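You operate a simulated robot arm through the tools that you are given. There is no shell and no other tool.

You are at the controls of a simulated robot arm. One attempt, no reset.

TASK
Empty the rack's drip tray into the blue bucket and slide it home.
Fine: push the drain knob shut first and pull it open again at the end; spill nothing. Where these are worked on the way, their far stop is far enough and under half their travel is too little: drain knob.

The check looks at the end state, three seconds after you hand in, the way a careful person would. Anything else that was tipped, shoved, dropped, spilled or broken makes it a failure.

THE ROBOT
A 7-joint arm with a three-finger gripper, fixed in place. Base frame: the origin is at the foot of the arm, x ahead of it, y to its left, z up. Lengths are in mm, angles in degrees, forces in N, time in s.
Its first joint turns from -166.0 to 166.0 degrees. Payload 2.69 kg.
The tool frame sits at the grasp point between the pads (the TCP): z along the fingers, y along the line on which they close. The tips reach 30 mm beyond it. Largest opening 128 mm; the body of the gripper starts 117 mm behind the TCP.
Orientation is that of the tool frame in the base frame, as a unit quaternion [x, y, z, w]. With the fingers straight down and closing along the base's y, the tool's x points along the base's -x, its y along +y and its z along -z.

THE INTERFACE
- The arm moves only by the tool play_rows. Its argument "motion" is a list of rows, each a list of 7 numbers: the opening, from 0 (shut) to 1 (fully open), then the shift along the tool's x, y, z in units of 25 mm (1.0 is 25 mm), then the turn, a rotation vector about the tool's x, y, z in units of 6 degrees (1.0 is 6 degrees). In form: [[hand, x, y, z, wx, wy, wz], ...]. A call has 1 to 20 rows; each row shifts and turns the commanded pose from where the row before left it, along the tool's axes as they then stand. A call with a number of a shift or a turn outside -1 to 1 is refused whole. Each row takes 0.2 s and may step no farther than 50 mm and 8.6 degrees from the row before; otherwise, or with a gripper value out of range, the whole call is refused. A pose out of reach is approached as far as the arm can. The call stops where the force on the tool passes 90 N (or 10 N more than at its start, if that is more) or the arm is blocked; 0.2 s more then pass. The fingers move at their own pace and stop on an object; they squeeze with about 22 N. The grip force told is the motor's: it shows also when the fingers shut on nothing. Time passes only in rows, and 0.2 s behind the last, so rows that do not move let the fingers close. The reply holds the time, the measured pose of the TCP, the force on the tool along the base axes, the opening and the grip force, in the units named above and with some noise, with the torque about the TCP (base axes, N m) and any sound that the robot's microphone picked up, and new pictures: "show" is both (left out), scene, wrist or none.
- Cameras (640 x 400 px; columns grow to the right, rows downward): "scene" is fixed at [50.5, -499.6, 1246.1]; the picture's right is [0.84, -0.54, 0.00], its down [-0.16, -0.24, -0.96] and it looks along [0.52, 0.80, -0.29] (base axes); focal length 351 px, centre (320, 200). "wrist" rides on the gripper at [58, 54, -131] in the tool frame; the picture's right is [-0.68, 0.74, 0.00], its down [-0.62, -0.57, -0.55] and it looks along [-0.40, -0.37, 0.84] (tool axes); focal length 234 px, centre (320, 200). There is no depth. A picture from a camera that has moved, and an enlarged one, comes with that camera's place and axes in the base frame and with its lens.
- raise_lower(by): slides the trunk up (or, below 0, down) by that many mm; the arm rides with it, the base frame stays. It gives what a move gives, with no picture.
- close_up(camera, box): a new picture of the part [left, top, right, bottom] of that camera's present view, enlarged. It takes no simulated time.
- job_done(): hands the job in; it is judged then, once.

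Nothing tells you positions but the pictures and the camera data. Unless the task says otherwise, let go and move clear before handing in.

The tools are called after "Request:" by a JSON object that holds its "op" and its "data". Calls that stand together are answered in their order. play_rows: Moves the arm, as the interface text tells. Its arguments: {"type":"object","properties":{"motion":{"type":"array"},"show":{"type":"string","enum":["both","scene","wrist","none"]}},"required":["motion"]} The other tools are called the same way: raise_lower (by) slides the trunk up or down; close_up (camera, box) takes an enlarged picture of a part of a camera's view; job_done () hands the job in.

At the start:

```text
clock: 0.0
tool_pos: [567.4, 164.4, 944.0]
ee_rot: [-0.001, 1.0, 0.0, 0.0]
contact_force: [0.5, -0.1, -0.2]
torque: [0.0, 0.03, 0.0]
finger_gap: 127.8
gripper_force: 0.0
trunk travel left (down, up): [-150.0, 200.0]
```

scene: 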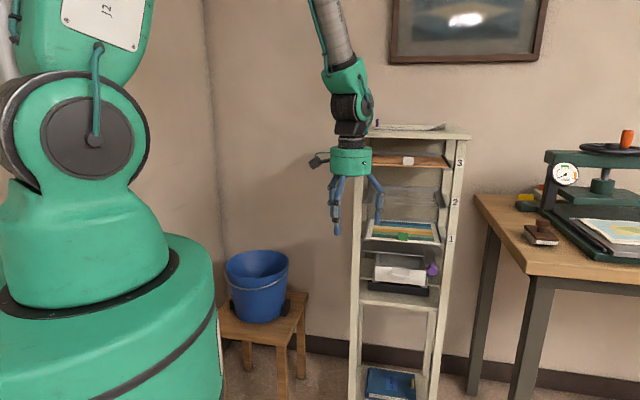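
wrist: 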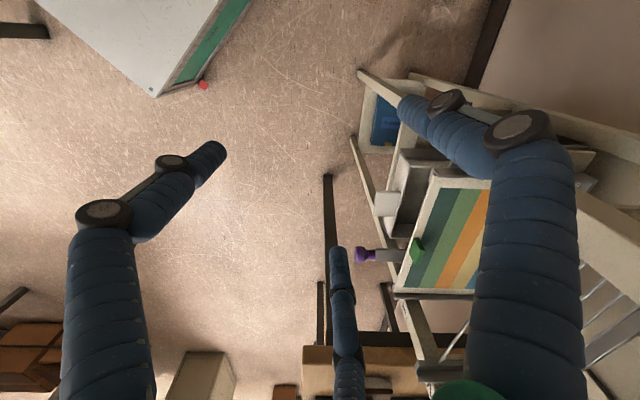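

I see a narrow rack ahead of the arm with shelves, a purple knob, a white/grey tray, and a blue bucket on a stool to its left. I'll enlarge the views first to find the drip tray and the drain knob.

Request:
{"op": "close_up", "data": {"camera": "scene", "box": [330, 110, 490, 210]}}

Request:
{"op": "close_up", "data": {"camera": "scene", "box": [340, 210, 480, 310]}}

Request:
{"op": "close_up", "data": {"camera": "scene", "box": [200, 230, 360, 400]}}

Request:
{"op": "close_up", "data": {"camera": "wrist", "box": [320, 60, 640, 400]}}

```text
4.00 times, centred on (410, 160) of scene
camera zoom: at [50.5, -499.6, 1246.1], right [0.84, -0.54, 0.0], down [-0.16, -0.24, -0.96], along [0.52, 0.8, -0.29], focal length 1403 px, centre (-40, 360)
```

zoom: 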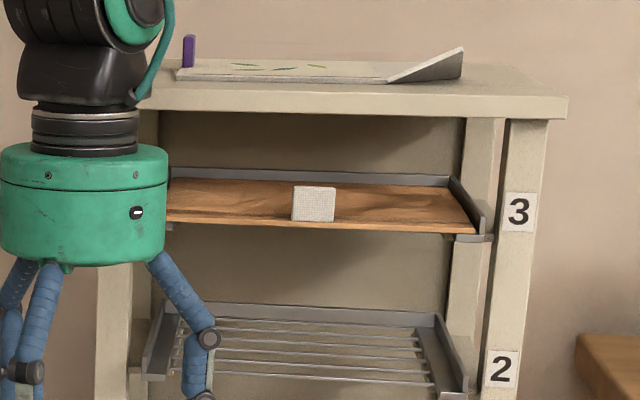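

```text
4.00 times, centred on (410, 260) of scene
camera zoom: at [50.5, -499.6, 1246.1], right [0.84, -0.54, 0.0], down [-0.16, -0.24, -0.96], along [0.52, 0.8, -0.29], focal length 1403 px, centre (-40, -40)
```

zoom: 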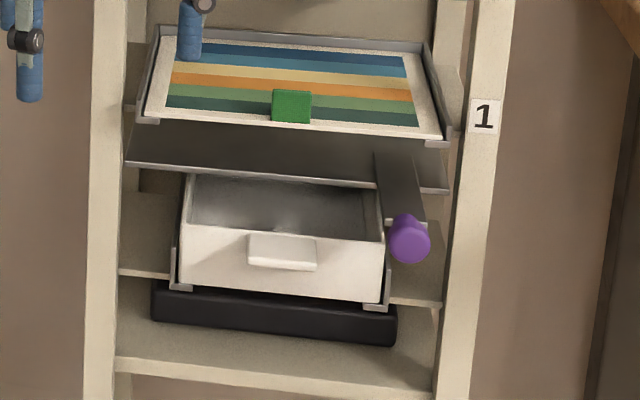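

```text
2.35 times, centred on (280, 315) of scene
camera zoom: at [50.5, -499.6, 1246.1], right [0.84, -0.54, 0.0], down [-0.16, -0.24, -0.96], along [0.52, 0.8, -0.29], focal length 826 px, centre (414, -71)
```

zoom: 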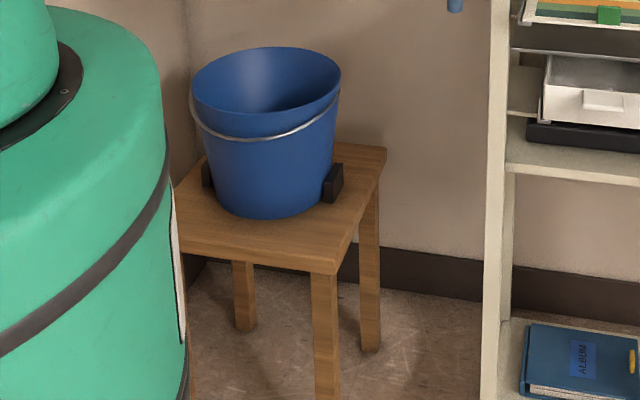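

```text
1.18 times, centred on (480, 230) of wrist
camera zoom: at [508.3, 216.8, 1076.1], right [0.68, 0.74, 0.0], down [0.62, -0.57, 0.55], along [0.4, -0.37, -0.84], focal length 276 px, centre (132, 165)
```

zoom: 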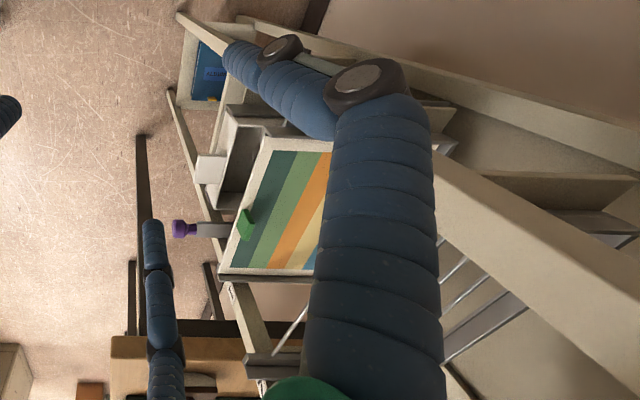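

The rack stands turned about 45°, its front facing the arm's right. By triangulation the knob is near (783, 62, 780) and the tray handle near (754, 148, 737). I'll back the hand off in front of the rack and turn it level with the fingers closing vertically, so I get a better look.

Request:
{"op": "play_rows", "data": {"motion": [[0.5, 0, -0.96, 0, 0, 0, 0], [0.5, 0, -0.96, 0, 0, 0, 0], [0.5, 0, -0.96, 0, 0, 0, 0], [0.5, 0, -0.96, 0, 0, 0, 0], [0.5, 0, -0.96, 0, 0, 0, 0], [0.5, 0, -0.96, 0, 0, 0, 0], [0.5, 0, -0.96, 0, 0, 0, 0], [0.5, 0, -0.96, 0, 0, 0, 0], [0.5, 0, 0, 0, 0, 0, 0.9375], [0.5, 0, 0, 0, 0, 0, 0.9375], [0.5, 0, 0, 0, 0, 0, 0.9375], [0.5, 0, 0, 0, 0, 0, 0.9375], [0.5, 0, 0, 0, 0, 0, 0.9375], [0.5, 0, 0, 0, 0, 0, 0.9375], [0.5, 0, 0, 0, 0, 0, 0.9375], [0.5, 0, 0, 0, 0, 0, 0.9375]], "show": "both"}}

Request:
{"op": "play_rows", "data": {"motion": [[0.5, 0, 0, 0, -1, 0, 0], [0.5, 0, 0, 0, -1, 0, 0], [0.5, 0, 0, 0, -1, 0, 0], [0.5, 0, 0, 0, -1, 0, 0], [0.5, 0, 0, 0, -1, 0, 0], [0.5, 0, 0, 0, -1, 0, 0], [0.5, 0, 0, 0, -1, 0, 0], [0.5, 0, 0, 0, -1, 0, 0], [0.5, 0, 0, 0, -1, 0, 0], [0.5, 0, 0, 0, -1, 0, 0], [0.5, 0, 0, 0, -1, 0, 0]], "show": "both"}}

```text
clock: 3.4
tool_pos: [567.8, -28.4, 944.0]
ee_rot: [0.382, 0.924, 0.001, 0.0]
contact_force: [-0.1, 0.6, 0.2]
torque: [0.0, -0.01, 0.0]
finger_gap: 64.1
gripper_force: 0.1
trunk travel left (down, up): [-150.0, 200.0]
camera wrist: at [563.7, 50.0, 1076.0], right [1.0, 0.04, 0.0], down [0.03, -0.84, 0.55], along [0.02, -0.55, -0.84], focal length 234 px, centre (320, 200)
```

scene: 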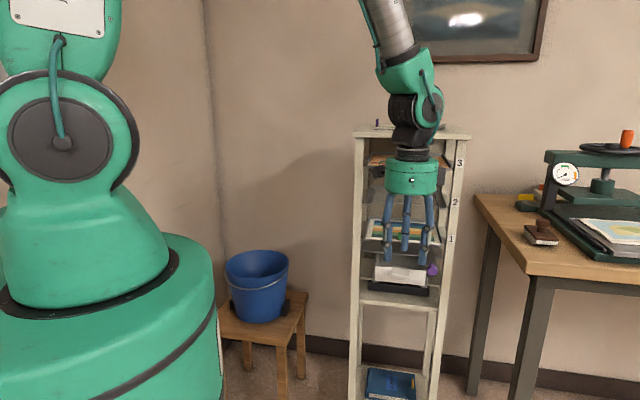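
wrist: 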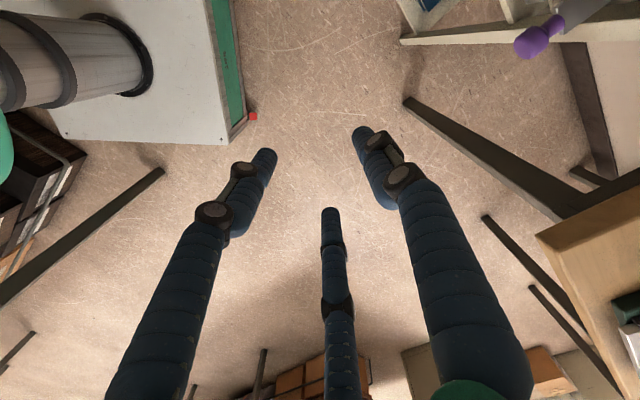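

```text
clock: 5.8
tool_pos: [565.7, -28.1, 944.5]
ee_rot: [0.32, 0.775, 0.504, 0.209]
contact_force: [-0.4, -0.1, 0.1]
torque: [0.02, 0.01, -0.01]
finger_gap: 64.0
gripper_force: 0.1
trunk travel left (down, up): [-150.0, 200.0]
camera wrist: at [455.2, -57.4, 1047.2], right [0.69, -0.27, 0.67], down [-0.08, -0.95, -0.29], along [0.72, 0.15, -0.68], focal length 234 px, centre (320, 200)
```

scene: 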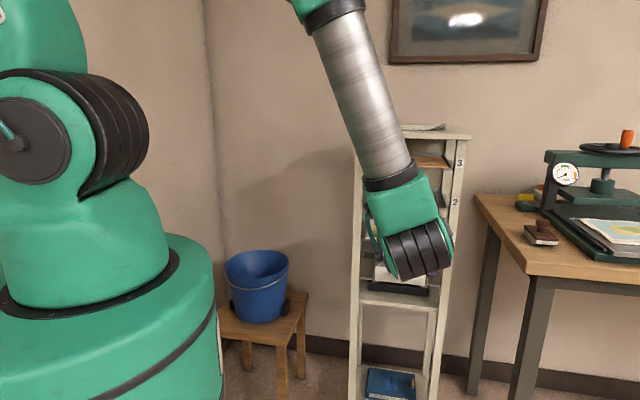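
wrist: 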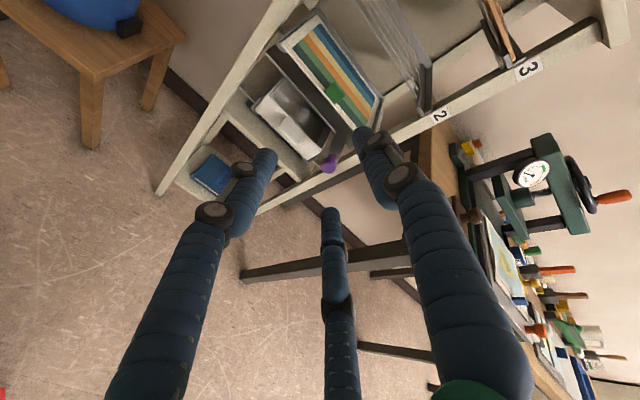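

The hand is now half tilted, and the wrist camera shows the tray, knob, bucket and stool. I'll enlarge the rack, the bucket and the fingers before going on.

Request:
{"op": "close_up", "data": {"camera": "wrist", "box": [220, 20, 400, 200]}}

Request:
{"op": "close_up", "data": {"camera": "wrist", "box": [180, 100, 480, 300]}}

Request:
{"op": "close_up", "data": {"camera": "wrist", "box": [0, 0, 200, 150]}}

```text
2.22 times, centred on (310, 110) of wrist
camera zoom: at [455.2, -57.4, 1047.2], right [0.69, -0.27, 0.67], down [-0.08, -0.95, -0.29], along [0.72, 0.15, -0.68], focal length 520 px, centre (342, 400)
```

zoom: 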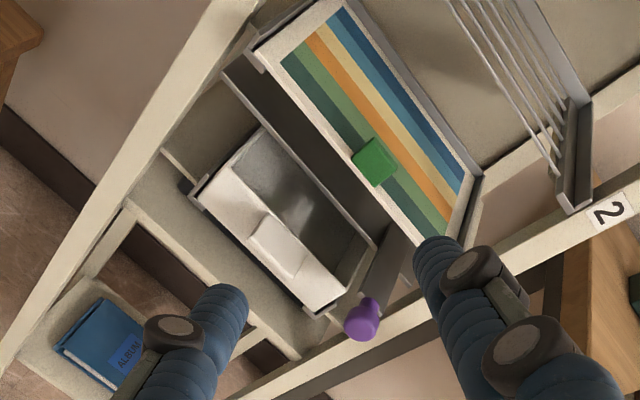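

```text
2.00 times, centred on (330, 200) of wrist
camera zoom: at [455.2, -57.4, 1047.2], right [0.69, -0.27, 0.67], down [-0.08, -0.95, -0.29], along [0.72, 0.15, -0.68], focal length 468 px, centre (300, 200)
```

zoom: 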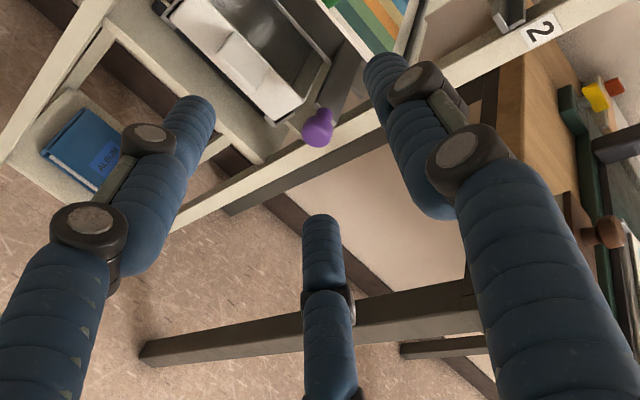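

```text
2.67 times, centred on (100, 75) of wrist
camera zoom: at [455.2, -57.4, 1047.2], right [0.69, -0.27, 0.67], down [-0.08, -0.95, -0.29], along [0.72, 0.15, -0.68], focal length 624 px, centre (907, 533)
```

zoom: 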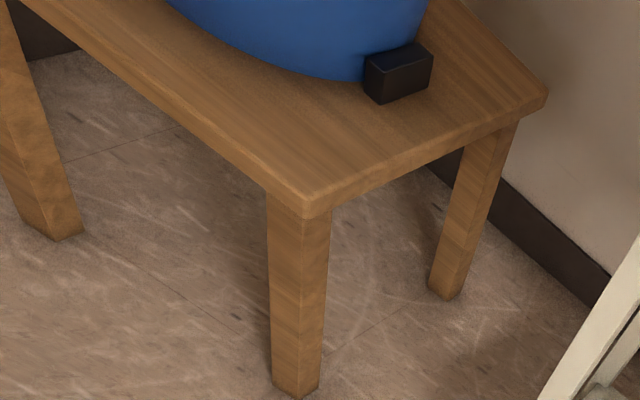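

I can see the tray with liquid in it, held on side runners, and the purple knob pulled out on its slider. I'll finish levelling the hand and close the fingers to see how they meet.

Request:
{"op": "play_rows", "data": {"motion": [[0, 0, 0, 0, -1, 0, 0], [0, 0, 0, 0, -1, 0, 0], [0, 0, 0, 0, -1, 0, 0], [0, 0, 0, 0, -1, 0, 0], [0, 0, 0, 0, 0, 0, 0]]}}

Request:
{"op": "close_up", "data": {"camera": "wrist", "box": [180, 50, 480, 300]}}

```text
clock: 7.0
tool_pos: [567.0, -28.3, 945.3]
ee_rot: [0.271, 0.654, 0.653, 0.271]
contact_force: [-0.4, 0.6, 0.0]
torque: [0.01, -0.02, 0.0]
finger_gap: 2.2
gripper_force: 22.4
trunk travel left (down, up): [-150.0, 200.0]
camera wrist: at [432.1, -80.4, 998.7], right [0.48, -0.48, 0.74], down [0.05, -0.82, -0.57], along [0.88, 0.31, -0.37], focal length 234 px, centre (320, 200)
```

scene: 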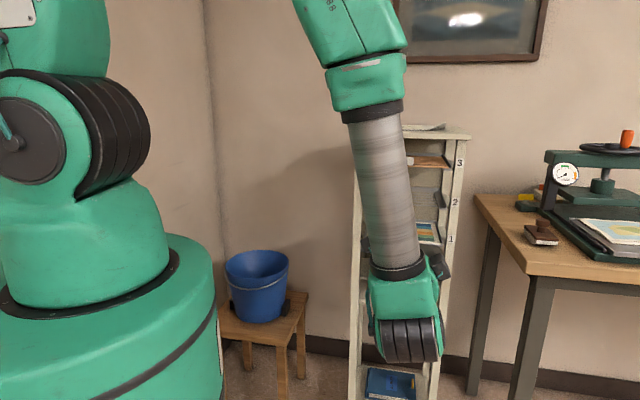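
wrist: 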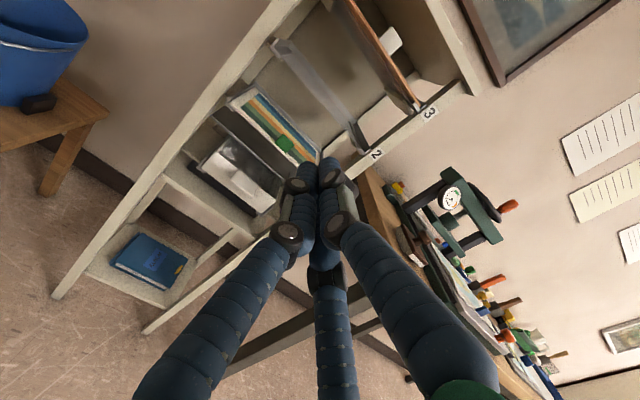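

```text
1.60 times, centred on (330, 175) of wrist
camera zoom: at [432.1, -80.4, 998.7], right [0.48, -0.48, 0.74], down [0.05, -0.82, -0.57], along [0.88, 0.31, -0.37], focal length 375 px, centre (304, 240)
```

zoom: 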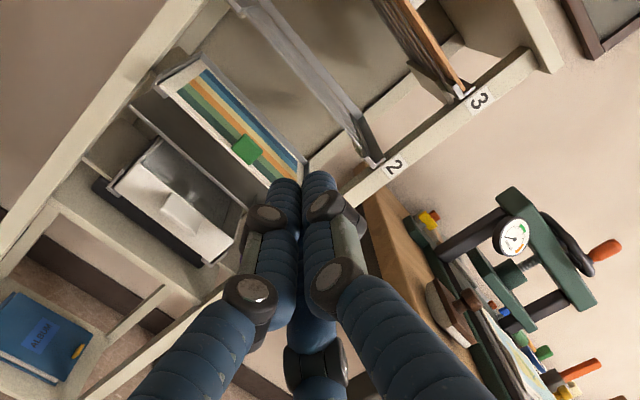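

The bucket and stool are at the left, and the tray sits with an open top below a sloping sheet. I'll move closer in front of the tray to measure the handle, knob and runners more precisely.

Request:
{"op": "play_rows", "data": {"motion": [[0, -0.05, -0.97, 0.7, 0, 0, 0], [0, -0.05, -0.97, 0.7, 0, 0, 0], [0, -0.05, -0.97, 0.7, 0, 0, 0], [0, -0.05, -0.97, 0.7, 0, 0, 0], [0, -0.05, -0.97, 0.7, 0, 0, 0], [0, -0.05, -0.97, 0.7, 0, 0, 0], [0, 0, 0, 0, 0, 0, 0]]}}

Request:
{"op": "close_up", "data": {"camera": "wrist", "box": [180, 60, 440, 260]}}

```text
clock: 8.6
tool_pos: [649.1, 43.4, 797.2]
ee_rot: [0.271, 0.653, 0.653, 0.271]
contact_force: [0.4, -0.4, -0.1]
torque: [0.04, 0.0, 0.03]
finger_gap: 2.4
gripper_force: 22.2
trunk travel left (down, up): [-150.0, 200.0]
camera wrist: at [515.2, -9.4, 852.5], right [0.48, -0.48, 0.74], down [0.05, -0.82, -0.57], along [0.88, 0.31, -0.37], focal length 234 px, centre (320, 200)
```

scene: 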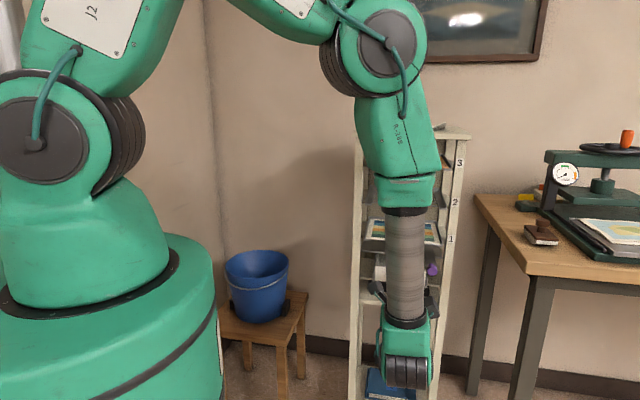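
wrist: 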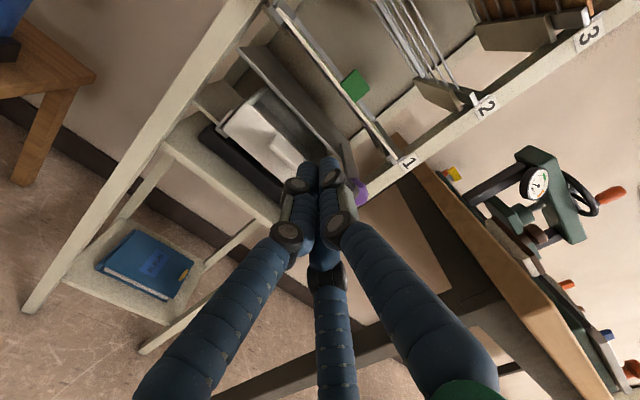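

```text
2.00 times, centred on (310, 160) of wrist
camera zoom: at [515.2, -9.4, 852.5], right [0.48, -0.48, 0.74], down [0.05, -0.82, -0.57], along [0.88, 0.31, -0.37], focal length 468 px, centre (340, 280)
```

zoom: 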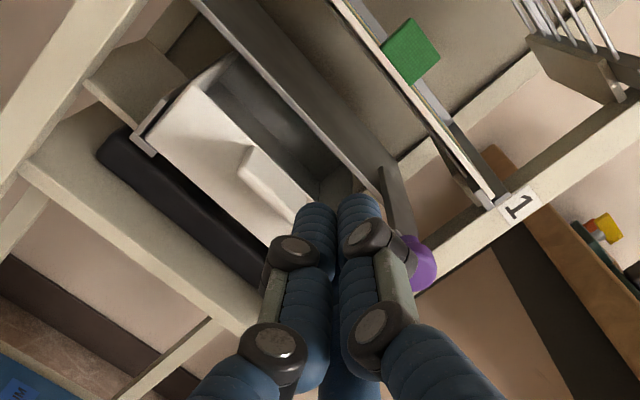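

The tray handle and the green tab line up on the rack's centre line, and the knob sits about 81 mm to the right of it. I'll shift right so the open fingers frame the knob, then check the alignment.

Request:
{"op": "play_rows", "data": {"motion": [[0.6, -0.82, -0.17, 0, 0, 0, 0], [0.6, -0.82, -0.17, 0, 0, 0, 0], [0.6, -0.82, -0.17, 0, 0, 0, 0], [0.6, -0.82, -0.17, 0, 0, 0, 0], [0.6, 0, 0, 0, 0, 0, 0]]}}

Request:
{"op": "close_up", "data": {"camera": "wrist", "box": [220, 90, 400, 230]}}

Request:
{"op": "close_up", "data": {"camera": "scene", "box": [340, 210, 480, 310]}}

```text
clock: 9.8
tool_pos: [705.9, -18.3, 783.4]
ee_rot: [0.271, 0.653, 0.654, 0.27]
contact_force: [0.2, 0.4, -0.5]
torque: [0.01, 0.0, 0.05]
finger_gap: 76.7
gripper_force: 0.1
trunk travel left (down, up): [-150.0, 200.0]
camera wrist: at [571.8, -69.9, 837.4], right [0.48, -0.48, 0.74], down [0.05, -0.82, -0.57], along [0.88, 0.31, -0.37], focal length 234 px, centre (320, 200)
```

scene: 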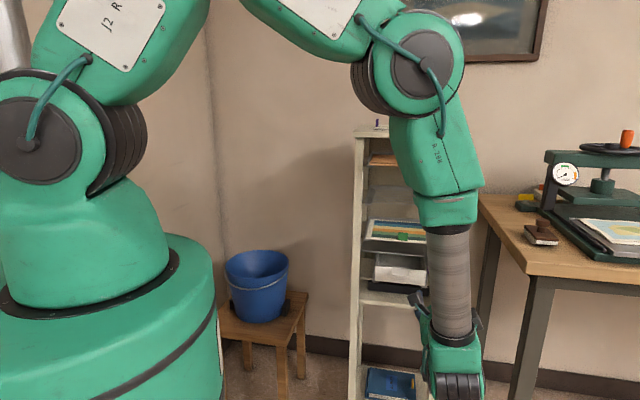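
wrist: 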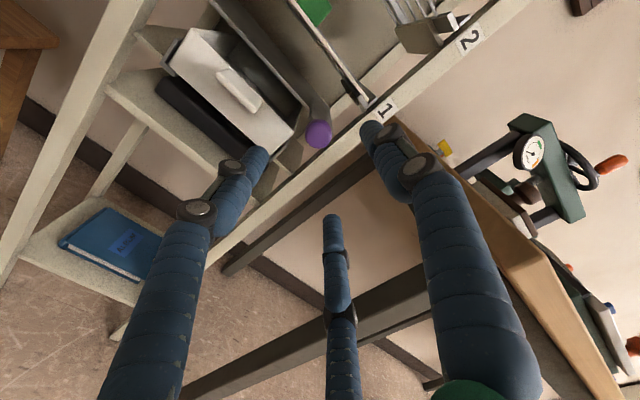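

```text
2.86 times, centred on (310, 160) of wrist
camera zoom: at [571.8, -69.9, 837.4], right [0.48, -0.48, 0.74], down [0.05, -0.82, -0.57], along [0.88, 0.31, -0.37], focal length 669 px, centre (349, 314)
```

zoom: 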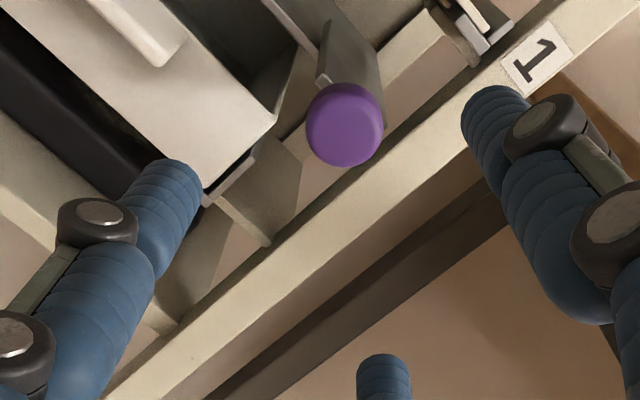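

```text
4.00 times, centred on (410, 260) of scene
camera zoom: at [50.5, -499.6, 1246.1], right [0.84, -0.54, 0.0], down [-0.16, -0.24, -0.96], along [0.52, 0.8, -0.29], focal length 1403 px, centre (-40, -40)
```

zoom: 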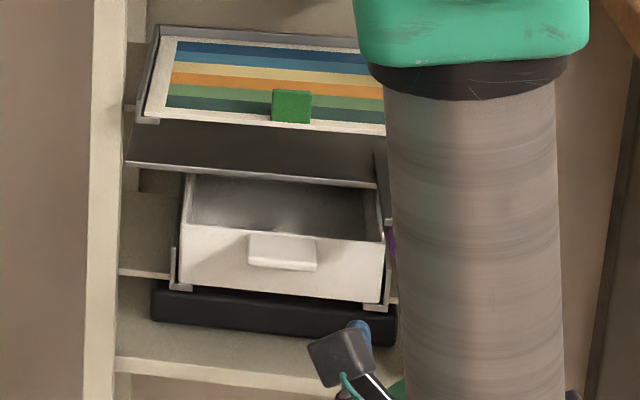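

From three wrist views, the knob's centre is near (780, 63.5, 785), about 110 mm straight ahead and 5 mm to the left of the tool axis. I'll close the fingers, line up and bring the tips to just short of the knob.

Request:
{"op": "play_rows", "data": {"motion": [[0, 0.22, 0.08, 0, 0, 0, 0], [0, 0, 0, 0, 0, 0, 0], [0, 0, 0, 0.6, 0, 0, 0], [0, 0, 0, 0.6, 0, 0, 0], [0, 0, 0, 0.6, 0, 0, 0], [0, 0, 0, 0.2, 0, 0, 0], [0, 0, 0, 0, 0, 0, 0]]}}

Request:
{"op": "close_up", "data": {"camera": "wrist", "box": [220, 60, 420, 220]}}

```text
clock: 11.4
tool_pos: [736.0, 22.5, 786.1]
ee_rot: [0.27, 0.653, 0.654, 0.27]
contact_force: [0.3, -0.7, -0.2]
torque: [0.02, -0.03, 0.01]
finger_gap: 2.3
gripper_force: 22.0
trunk travel left (down, up): [-150.0, 200.0]
camera wrist: at [601.2, -29.5, 839.6], right [0.48, -0.48, 0.74], down [0.05, -0.82, -0.57], along [0.88, 0.31, -0.37], focal length 234 px, centre (320, 200)
```

scene: 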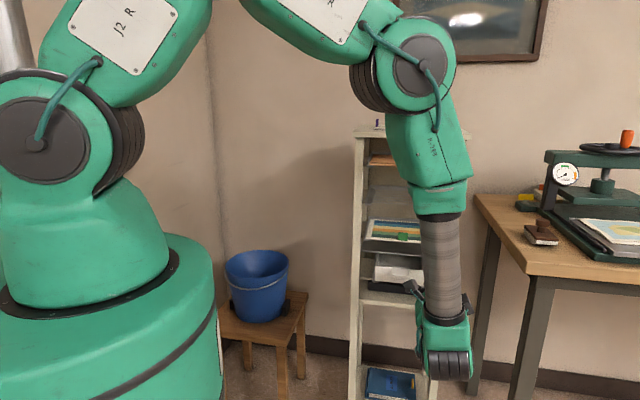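
wrist: 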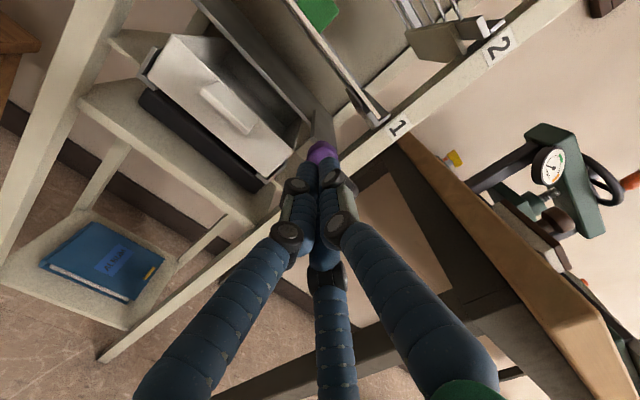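

```text
2.50 times, centred on (320, 140) of wrist
camera zoom: at [601.2, -29.5, 839.6], right [0.48, -0.48, 0.74], down [0.05, -0.82, -0.57], along [0.88, 0.31, -0.37], focal length 585 px, centre (320, 350)
```

zoom: 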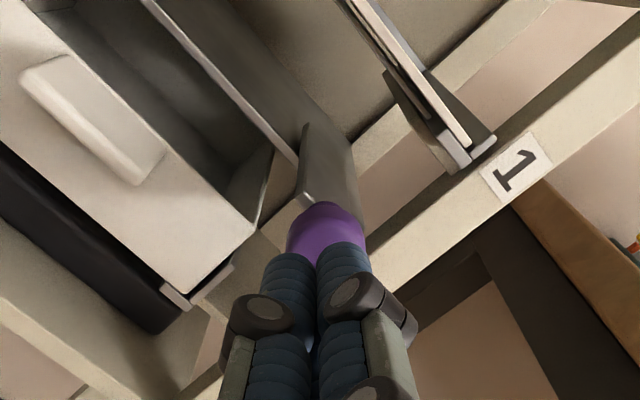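

The closed fingertips sit right in front of the knob and are centred on it. I'll push straight in with small steps and watch the force.

Request:
{"op": "play_rows", "data": {"motion": [[0, 0, 0, 0.2, 0, 0, 0], [0, 0, 0, 0.2, 0, 0, 0], [0, 0, 0, 0.2, 0, 0, 0], [0, 0, 0, 0.2, 0, 0, 0], [0, 0, 0, 0.2, 0, 0, 0], [0, 0, 0, 0, 0, 0, 0]], "show": "wrist"}}

Request:
{"op": "play_rows", "data": {"motion": [[0, 0, 0, 0.2, 0, 0, 0], [0, 0, 0, 0.2, 0, 0, 0], [0, 0, 0, 0.2, 0, 0, 0], [0, 0, 0, 0, 0, 0, 0]], "show": "wrist"}}

```text
clock: 12.8
tool_pos: [753.8, 39.0, 784.0]
ee_rot: [0.27, 0.653, 0.654, 0.27]
contact_force: [-0.4, -1.0, 1.0]
torque: [-0.02, 0.02, -0.01]
finger_gap: 2.4
gripper_force: 21.8
trunk travel left (down, up): [-150.0, 200.0]
camera wrist: at [619.7, -12.7, 838.7], right [0.48, -0.48, 0.74], down [0.05, -0.82, -0.57], along [0.88, 0.31, -0.37], focal length 234 px, centre (320, 200)
```

wrist: 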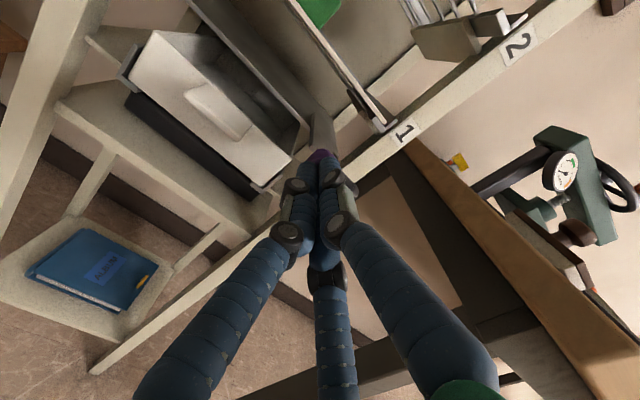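

```text
clock: 13.8
tool_pos: [763.6, 50.2, 783.2]
ee_rot: [0.271, 0.653, 0.653, 0.271]
contact_force: [0.5, 0.2, 0.4]
torque: [0.03, -0.01, -0.03]
finger_gap: 2.2
gripper_force: 22.1
trunk travel left (down, up): [-150.0, 200.0]
camera wrist: at [629.6, -1.0, 838.2], right [0.48, -0.48, 0.74], down [0.05, -0.82, -0.57], along [0.88, 0.31, -0.37], focal length 234 px, centre (320, 200)
```

wrist: 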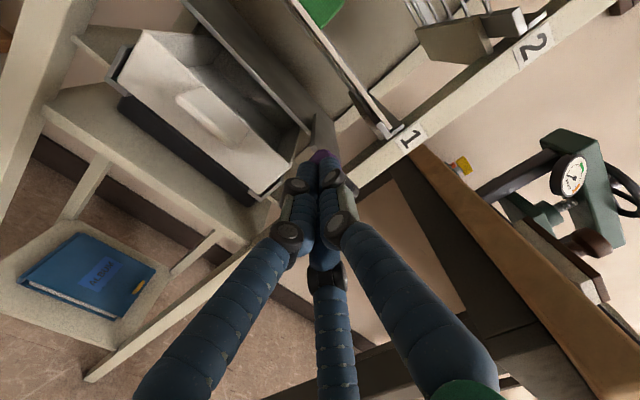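

The tips should have reached the knob by now, but the force is almost zero. I'll check whether the knob has moved with the fingers.

Request:
{"op": "close_up", "data": {"camera": "wrist", "box": [250, 90, 410, 220]}}

Request:
{"op": "close_up", "data": {"camera": "scene", "box": [360, 210, 500, 310]}}

```text
3.08 times, centred on (330, 155) of wrist
camera zoom: at [629.6, -1.0, 838.2], right [0.48, -0.48, 0.74], down [0.05, -0.82, -0.57], along [0.88, 0.31, -0.37], focal length 720 px, centre (289, 338)
```

zoom: 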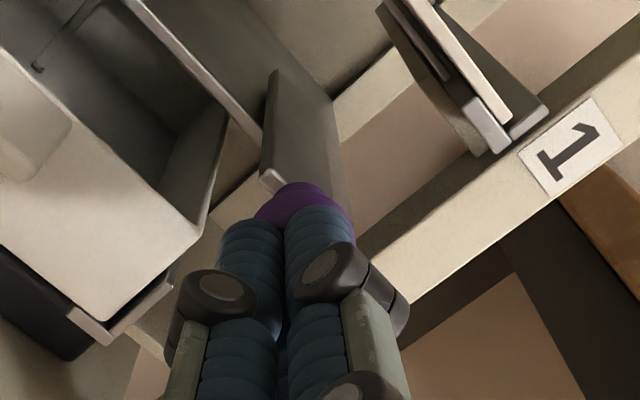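

```text
4.00 times, centred on (430, 260) of scene
camera zoom: at [50.5, -499.6, 1246.1], right [0.84, -0.54, 0.0], down [-0.16, -0.24, -0.96], along [0.52, 0.8, -0.29], focal length 1403 px, centre (-120, -40)
```

zoom: 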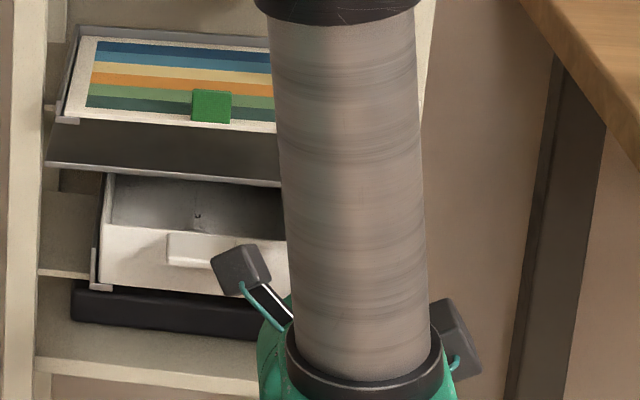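

The knob is still touching the tips and moves in with little resistance. I'll keep pushing in small steps until the force rises at its stop.

Request:
{"op": "play_rows", "data": {"motion": [[0, 0, 0, 0.16, 0, 0, 0], [0, 0, 0, 0.16, 0, 0, 0], [0, 0, 0, 0.16, 0, 0, 0], [0, 0, 0, 0, 0, 0, 0]], "show": "wrist"}}

Request:
{"op": "close_up", "data": {"camera": "wrist", "box": [150, 20, 410, 220]}}

```text
clock: 14.8
tool_pos: [772.2, 60.8, 783.2]
ee_rot: [0.27, 0.653, 0.654, 0.27]
contact_force: [-0.1, 0.1, 0.1]
torque: [0.0, 0.0, -0.02]
finger_gap: 2.3
gripper_force: 21.8
trunk travel left (down, up): [-150.0, 200.0]
camera wrist: at [637.8, 7.9, 837.9], right [0.48, -0.48, 0.74], down [0.05, -0.82, -0.57], along [0.88, 0.31, -0.37], focal length 234 px, centre (320, 200)
```

wrist: 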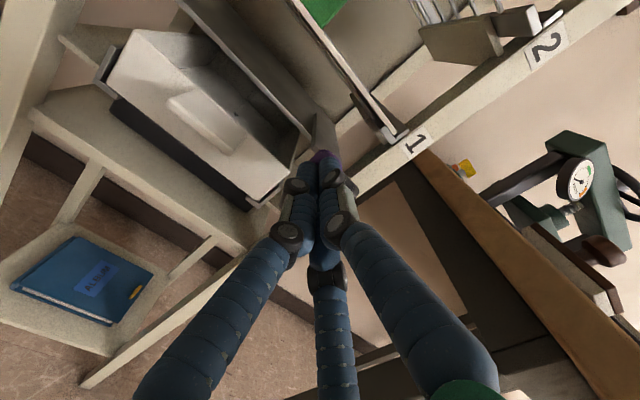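

```text
2.00 times, centred on (280, 120) of wrist
camera zoom: at [637.8, 7.9, 837.9], right [0.48, -0.48, 0.74], down [0.05, -0.82, -0.57], along [0.88, 0.31, -0.37], focal length 468 px, centre (400, 360)
```

zoom: 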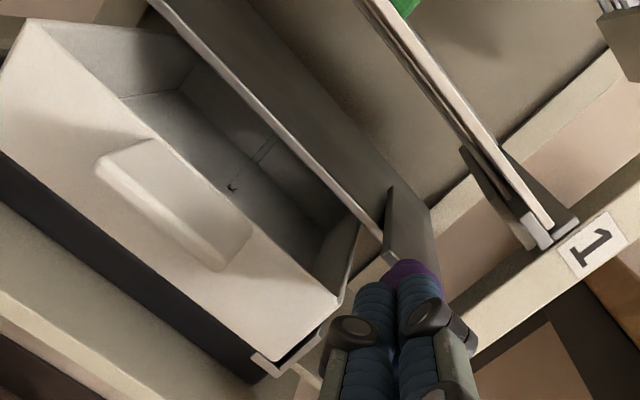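

The knob keeps sliding with almost no force. I can also see a thin drip line inside the tray, so I'll keep pushing towards the stop.

Request:
{"op": "play_rows", "data": {"motion": [[0, 0, 0, 0.16, 0, 0, 0], [0, 0, 0, 0.16, 0, 0, 0], [0, 0, 0, 0.16, 0, 0, 0], [0, 0, 0, 0, 0, 0, 0]], "show": "wrist"}}

Request:
{"op": "close_up", "data": {"camera": "wrist", "box": [150, 20, 410, 220]}}

```text
clock: 15.8
tool_pos: [781.4, 68.8, 784.2]
ee_rot: [0.272, 0.653, 0.653, 0.27]
contact_force: [-0.2, -1.3, 0.1]
torque: [0.0, -0.02, -0.01]
finger_gap: 2.4
gripper_force: 22.1
trunk travel left (down, up): [-150.0, 200.0]
camera wrist: at [647.3, 15.9, 838.4], right [0.48, -0.48, 0.74], down [0.05, -0.82, -0.57], along [0.88, 0.31, -0.37], focal length 234 px, centre (320, 200)
```

wrist: 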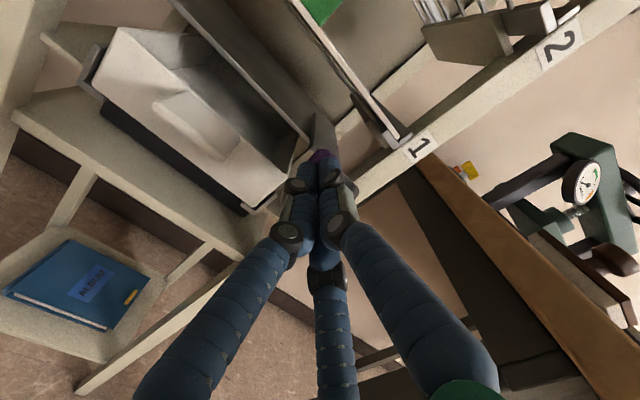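

```text
2.00 times, centred on (280, 120) of wrist
camera zoom: at [647.3, 15.9, 838.4], right [0.48, -0.48, 0.74], down [0.05, -0.82, -0.57], along [0.88, 0.31, -0.37], focal length 468 px, centre (400, 360)
```

zoom: 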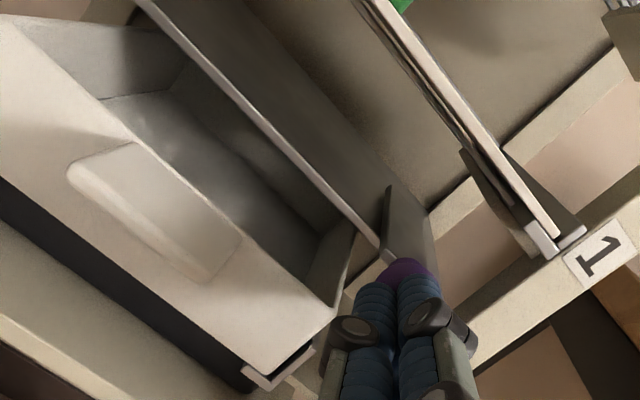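

The drip line has gone and the slider is moving in together with the knob. I'll continue to the stop.

Request:
{"op": "play_rows", "data": {"motion": [[0, 0, 0, 0.16, 0, 0, 0], [0, 0, 0, 0.16, 0, 0, 0], [0, 0, 0, 0.16, 0, 0, 0], [0, 0, 0, 0, 0, 0, 0]], "show": "wrist"}}

Request:
{"op": "close_up", "data": {"camera": "wrist", "box": [150, 20, 410, 220]}}

Request:
{"op": "close_up", "data": {"camera": "scene", "box": [340, 210, 480, 310]}}

```text
clock: 16.5
tool_pos: [783.0, 68.6, 781.7]
ee_rot: [0.276, 0.651, 0.654, 0.271]
contact_force: [-26.5, -23.8, 11.6]
torque: [0.37, -0.39, 0.08]
finger_gap: 6.2
gripper_force: 31.2
trunk travel left (down, up): [-150.0, 200.0]
stopped in row 3: the force on the tool passed its limit at 102 N (the readings are from after the stop); the commanded pose is now the measured one
camera wrist: at [647.7, 16.7, 837.0], right [0.48, -0.48, 0.73], down [0.04, -0.82, -0.57], along [0.88, 0.3, -0.37], focal length 234 px, centre (320, 200)
```

wrist: 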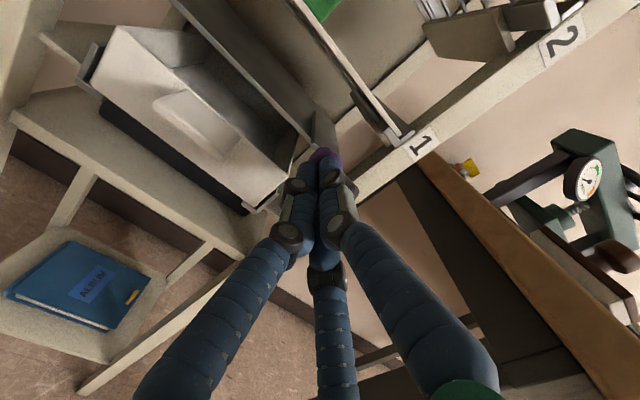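

```text
2.00 times, centred on (280, 120) of wrist
camera zoom: at [647.7, 16.7, 837.0], right [0.48, -0.48, 0.73], down [0.04, -0.82, -0.57], along [0.88, 0.3, -0.37], focal length 468 px, centre (400, 360)
```

zoom: 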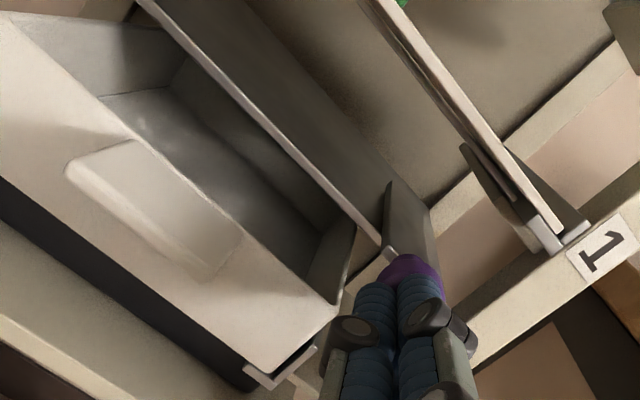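

```text
4.00 times, centred on (410, 260) of scene
camera zoom: at [50.5, -499.6, 1246.1], right [0.84, -0.54, 0.0], down [-0.16, -0.24, -0.96], along [0.52, 0.8, -0.29], focal length 1403 px, centre (-40, -40)
```

zoom: 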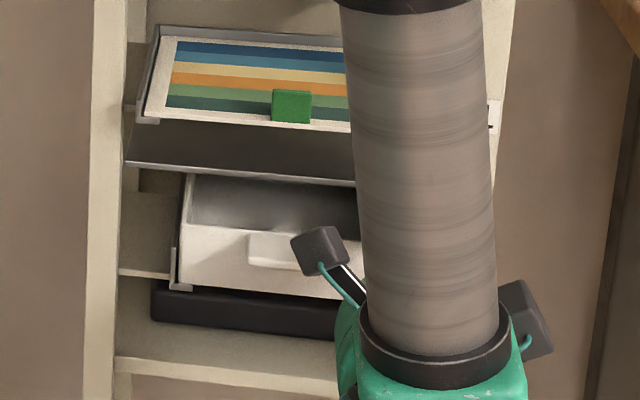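

The knob has hit its far stop after about 45 mm, and the drip has stopped. I'll back off straight and confirm that it stays in.

Request:
{"op": "play_rows", "data": {"motion": [[0, 0, 0, -0.3, 0, 0, 0], [0, 0, 0, -0.8, 0, 0, 0], [0, 0, 0, -1, 0, 0, 0], [0, 0, 0, -1, 0, 0, 0], [0.4, 0, 0, -1, 0, 0, 0], [0.4, 0, 0, 0, 0, 0, 0]]}}

Request:
{"op": "close_up", "data": {"camera": "wrist", "box": [180, 20, 420, 200]}}

```text
clock: 17.9
tool_pos: [712.2, -2.6, 780.3]
ee_rot: [0.274, 0.653, 0.652, 0.271]
contact_force: [-0.3, 0.7, 1.1]
torque: [0.0, -0.01, -0.01]
finger_gap: 51.2
gripper_force: 0.1
trunk travel left (down, up): [-150.0, 200.0]
camera wrist: at [577.5, -54.5, 833.9], right [0.48, -0.48, 0.73], down [0.04, -0.82, -0.57], along [0.88, 0.3, -0.38], focal length 234 px, centre (320, 200)
```

scene: 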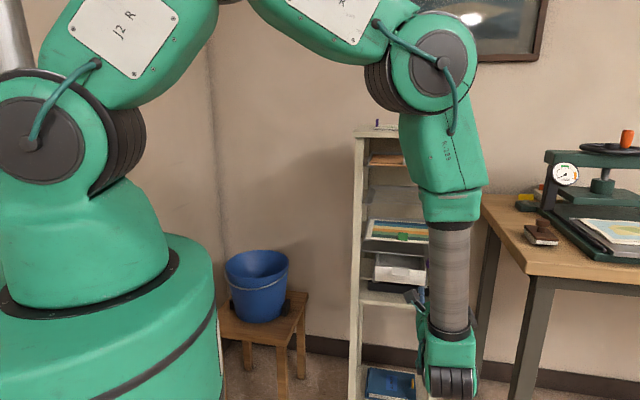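
wrist: 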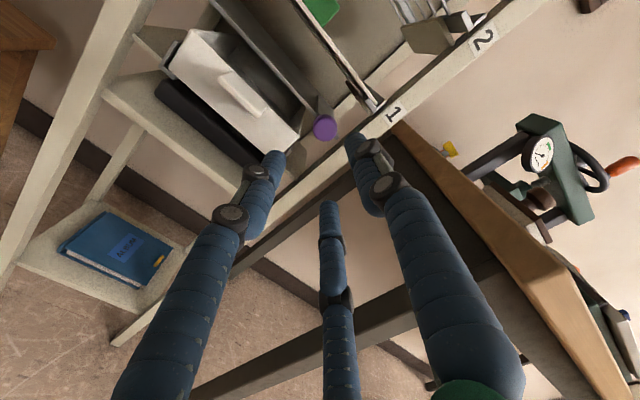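

```text
2.22 times, centred on (300, 110) of wrist
camera zoom: at [577.5, -54.5, 833.9], right [0.48, -0.48, 0.73], down [0.04, -0.82, -0.57], along [0.88, 0.3, -0.38], focal length 520 px, centre (364, 400)
```

zoom: 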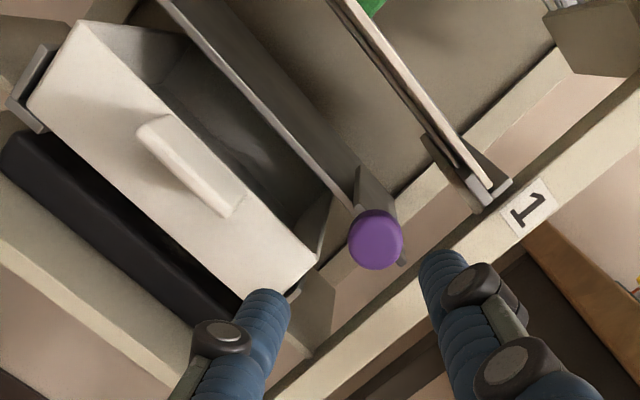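

The knob stays in, about 44 mm deeper than before, so the drain is shut. Next I'll measure the tray handle closely.

Request:
{"op": "close_up", "data": {"camera": "wrist", "box": [160, 20, 320, 150]}}

Request:
{"op": "close_up", "data": {"camera": "scene", "box": [365, 240, 435, 300]}}

```text
3.08 times, centred on (240, 85) of wrist
camera zoom: at [577.5, -54.5, 833.9], right [0.48, -0.48, 0.73], down [0.04, -0.82, -0.57], along [0.88, 0.3, -0.38], focal length 720 px, centre (566, 554)
```

zoom: 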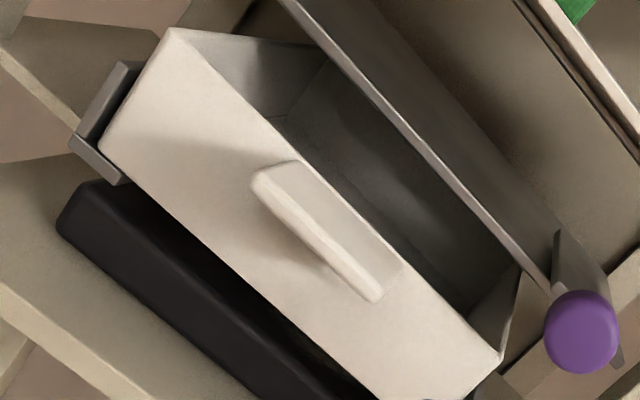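

```text
6.67 times, centred on (400, 270) of scene
camera zoom: at [50.5, -499.6, 1246.1], right [0.84, -0.54, 0.0], down [-0.16, -0.24, -0.96], along [0.52, 0.8, -0.29], focal length 2339 px, centre (-213, -267)
```

zoom: 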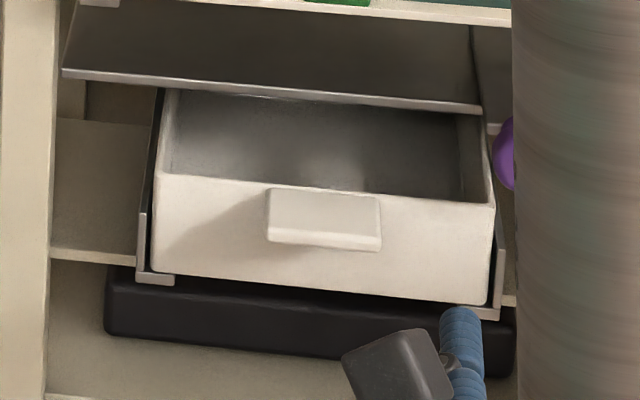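

The handle is a thin flat tab, roughly 54 wide, 40 deep and 6 thick, level with the tray's rim, so closing the fingers above and below it is right. Before touching the tray I'll shift left by a known amount and compare both front corners at the same pixel, which gives the rack's exact angle.

Request:
{"op": "play_rows", "data": {"motion": [[0.4, 0.9, 0, 0, 0, 0, 0], [0.4, 0.9, 0, 0, 0, 0, 0], [0.4, 0.9, 0, 0, 0, 0, 0], [0.4, 0.9, 0, 0, 0, 0, 0], [0.4, 0.9, 0, 0, 0, 0, 0], [0.4, 0.9, 0, 0, 0, 0, 0], [0.4, 0.9, 0, 0, 0, 0, 0], [0.4, 0, 0, 0, 0, 0, 0]], "show": "wrist"}}

Request:
{"op": "close_up", "data": {"camera": "wrist", "box": [230, 70, 390, 170]}}

```text
clock: 19.7
tool_pos: [599.8, 108.4, 782.4]
ee_rot: [0.275, 0.652, 0.653, 0.27]
contact_force: [0.6, -0.8, 0.4]
torque: [0.0, 0.01, -0.01]
finger_gap: 51.3
gripper_force: 0.1
trunk travel left (down, up): [-150.0, 200.0]
camera wrist: at [464.9, 56.0, 837.3], right [0.48, -0.48, 0.73], down [0.04, -0.82, -0.57], along [0.88, 0.3, -0.38], focal length 234 px, centre (320, 200)
```

wrist: 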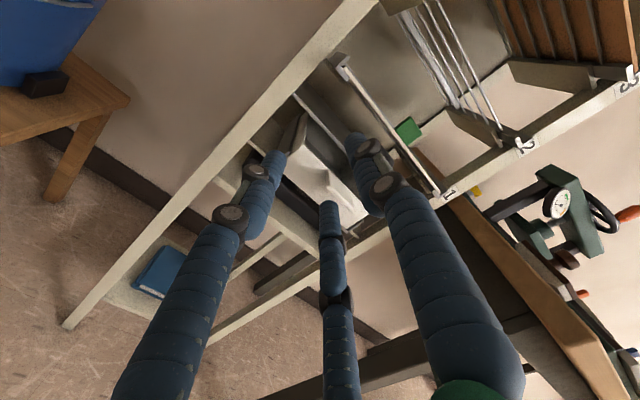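

```text
4.00 times, centred on (310, 120) of wrist
camera zoom: at [464.9, 56.0, 837.3], right [0.48, -0.48, 0.73], down [0.04, -0.82, -0.57], along [0.88, 0.3, -0.38], focal length 937 px, centre (360, 520)
```

zoom: 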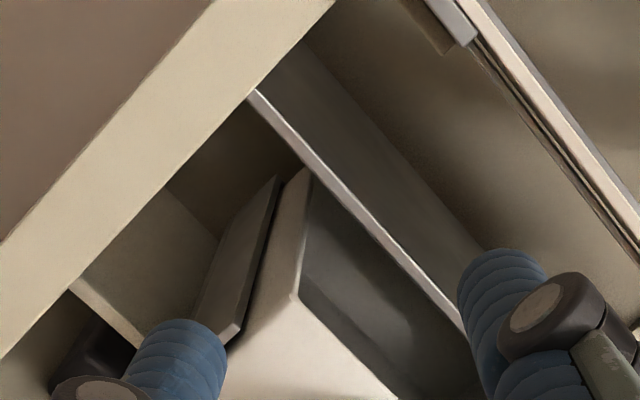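

The lines suggest the rack is turned a couple of degrees more than 45°. I'll yaw the hand by about 2.5°, centre it on the tab, and take views at two heights to triangulate the tab accurately.

Request:
{"op": "play_rows", "data": {"motion": [[0.4, -0.8, 0, -0.3, 0, 0.42, 0], [0.4, -0.8, 0, -0.3, 0, 0, 0], [0.4, -0.8, 0, -0.3, 0, 0, 0], [0.4, -0.75, 0, -0.3, 0, 0, 0], [0.4, 0, 0, 0, 0, 0, 0]], "show": "wrist"}}

Request:
{"op": "close_up", "data": {"camera": "wrist", "box": [220, 60, 380, 160]}}

Request:
{"op": "play_rows", "data": {"motion": [[0.4, 0, 0.8, 0, 0, 0, 0], [0.4, 0, 0.8, 0, 0, 0, 0], [0.4, 0, 0.8, 0, 0, 0, 0], [0.4, 0, 0, 0, 0, 0, 0]], "show": "wrist"}}

Request:
{"op": "close_up", "data": {"camera": "wrist", "box": [200, 60, 360, 160]}}

```text
clock: 20.9
tool_pos: [634.8, 34.3, 781.5]
ee_rot: [0.26, 0.658, 0.659, 0.255]
contact_force: [1.0, -0.3, 0.5]
torque: [0.03, 0.01, 0.01]
finger_gap: 51.4
gripper_force: 0.0
trunk travel left (down, up): [-150.0, 200.0]
camera wrist: at [503.1, -23.5, 837.0], right [0.5, -0.46, 0.73], down [0.08, -0.82, -0.57], along [0.86, 0.34, -0.38], focal length 234 px, centre (320, 200)
```

wrist: 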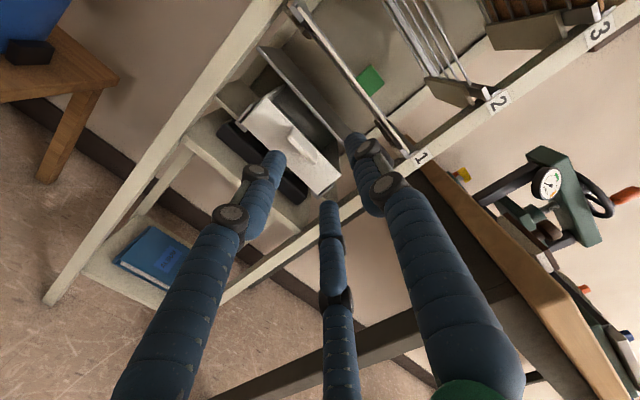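

```text
4.00 times, centred on (300, 110) of wrist
camera zoom: at [503.1, -23.5, 837.0], right [0.5, -0.46, 0.73], down [0.08, -0.82, -0.57], along [0.86, 0.34, -0.38], focal length 937 px, centre (400, 560)
```

zoom: 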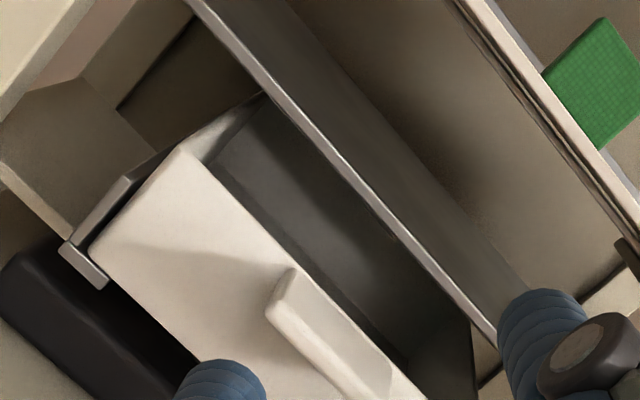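

```text
clock: 21.9
tool_pos: [636.3, 33.3, 842.9]
ee_rot: [0.259, 0.659, 0.658, 0.255]
contact_force: [1.0, 0.2, -0.1]
torque: [-0.05, 0.06, -0.02]
finger_gap: 51.3
gripper_force: 0.1
trunk travel left (down, up): [-150.0, 200.0]
camera wrist: at [505.1, -24.0, 897.3], right [0.5, -0.46, 0.73], down [0.08, -0.82, -0.57], along [0.86, 0.34, -0.37], focal length 234 px, centre (320, 200)
```

wrist: 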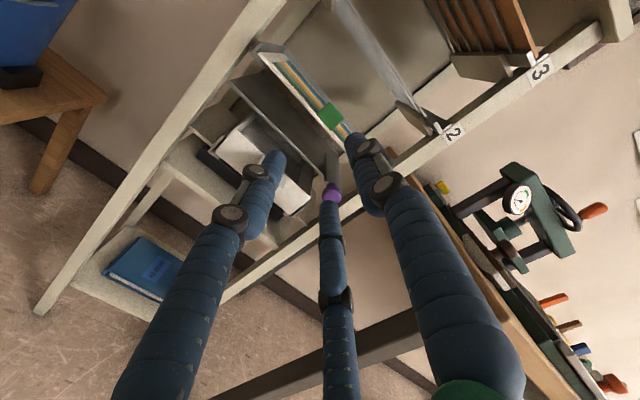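

```text
4.00 times, centred on (280, 110) of wrist
camera zoom: at [505.1, -24.0, 897.3], right [0.5, -0.46, 0.73], down [0.08, -0.82, -0.57], along [0.86, 0.34, -0.37], focal length 937 px, centre (480, 560)
```

zoom: 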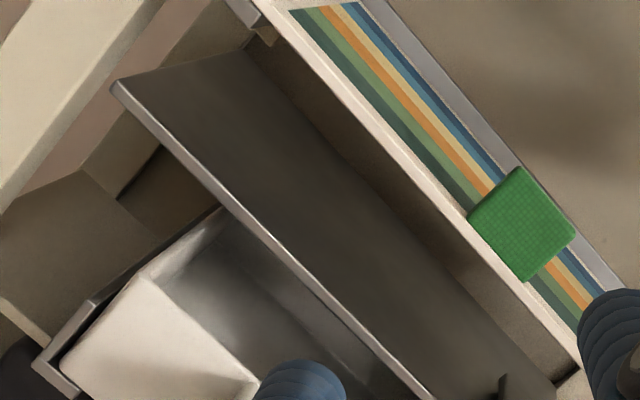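

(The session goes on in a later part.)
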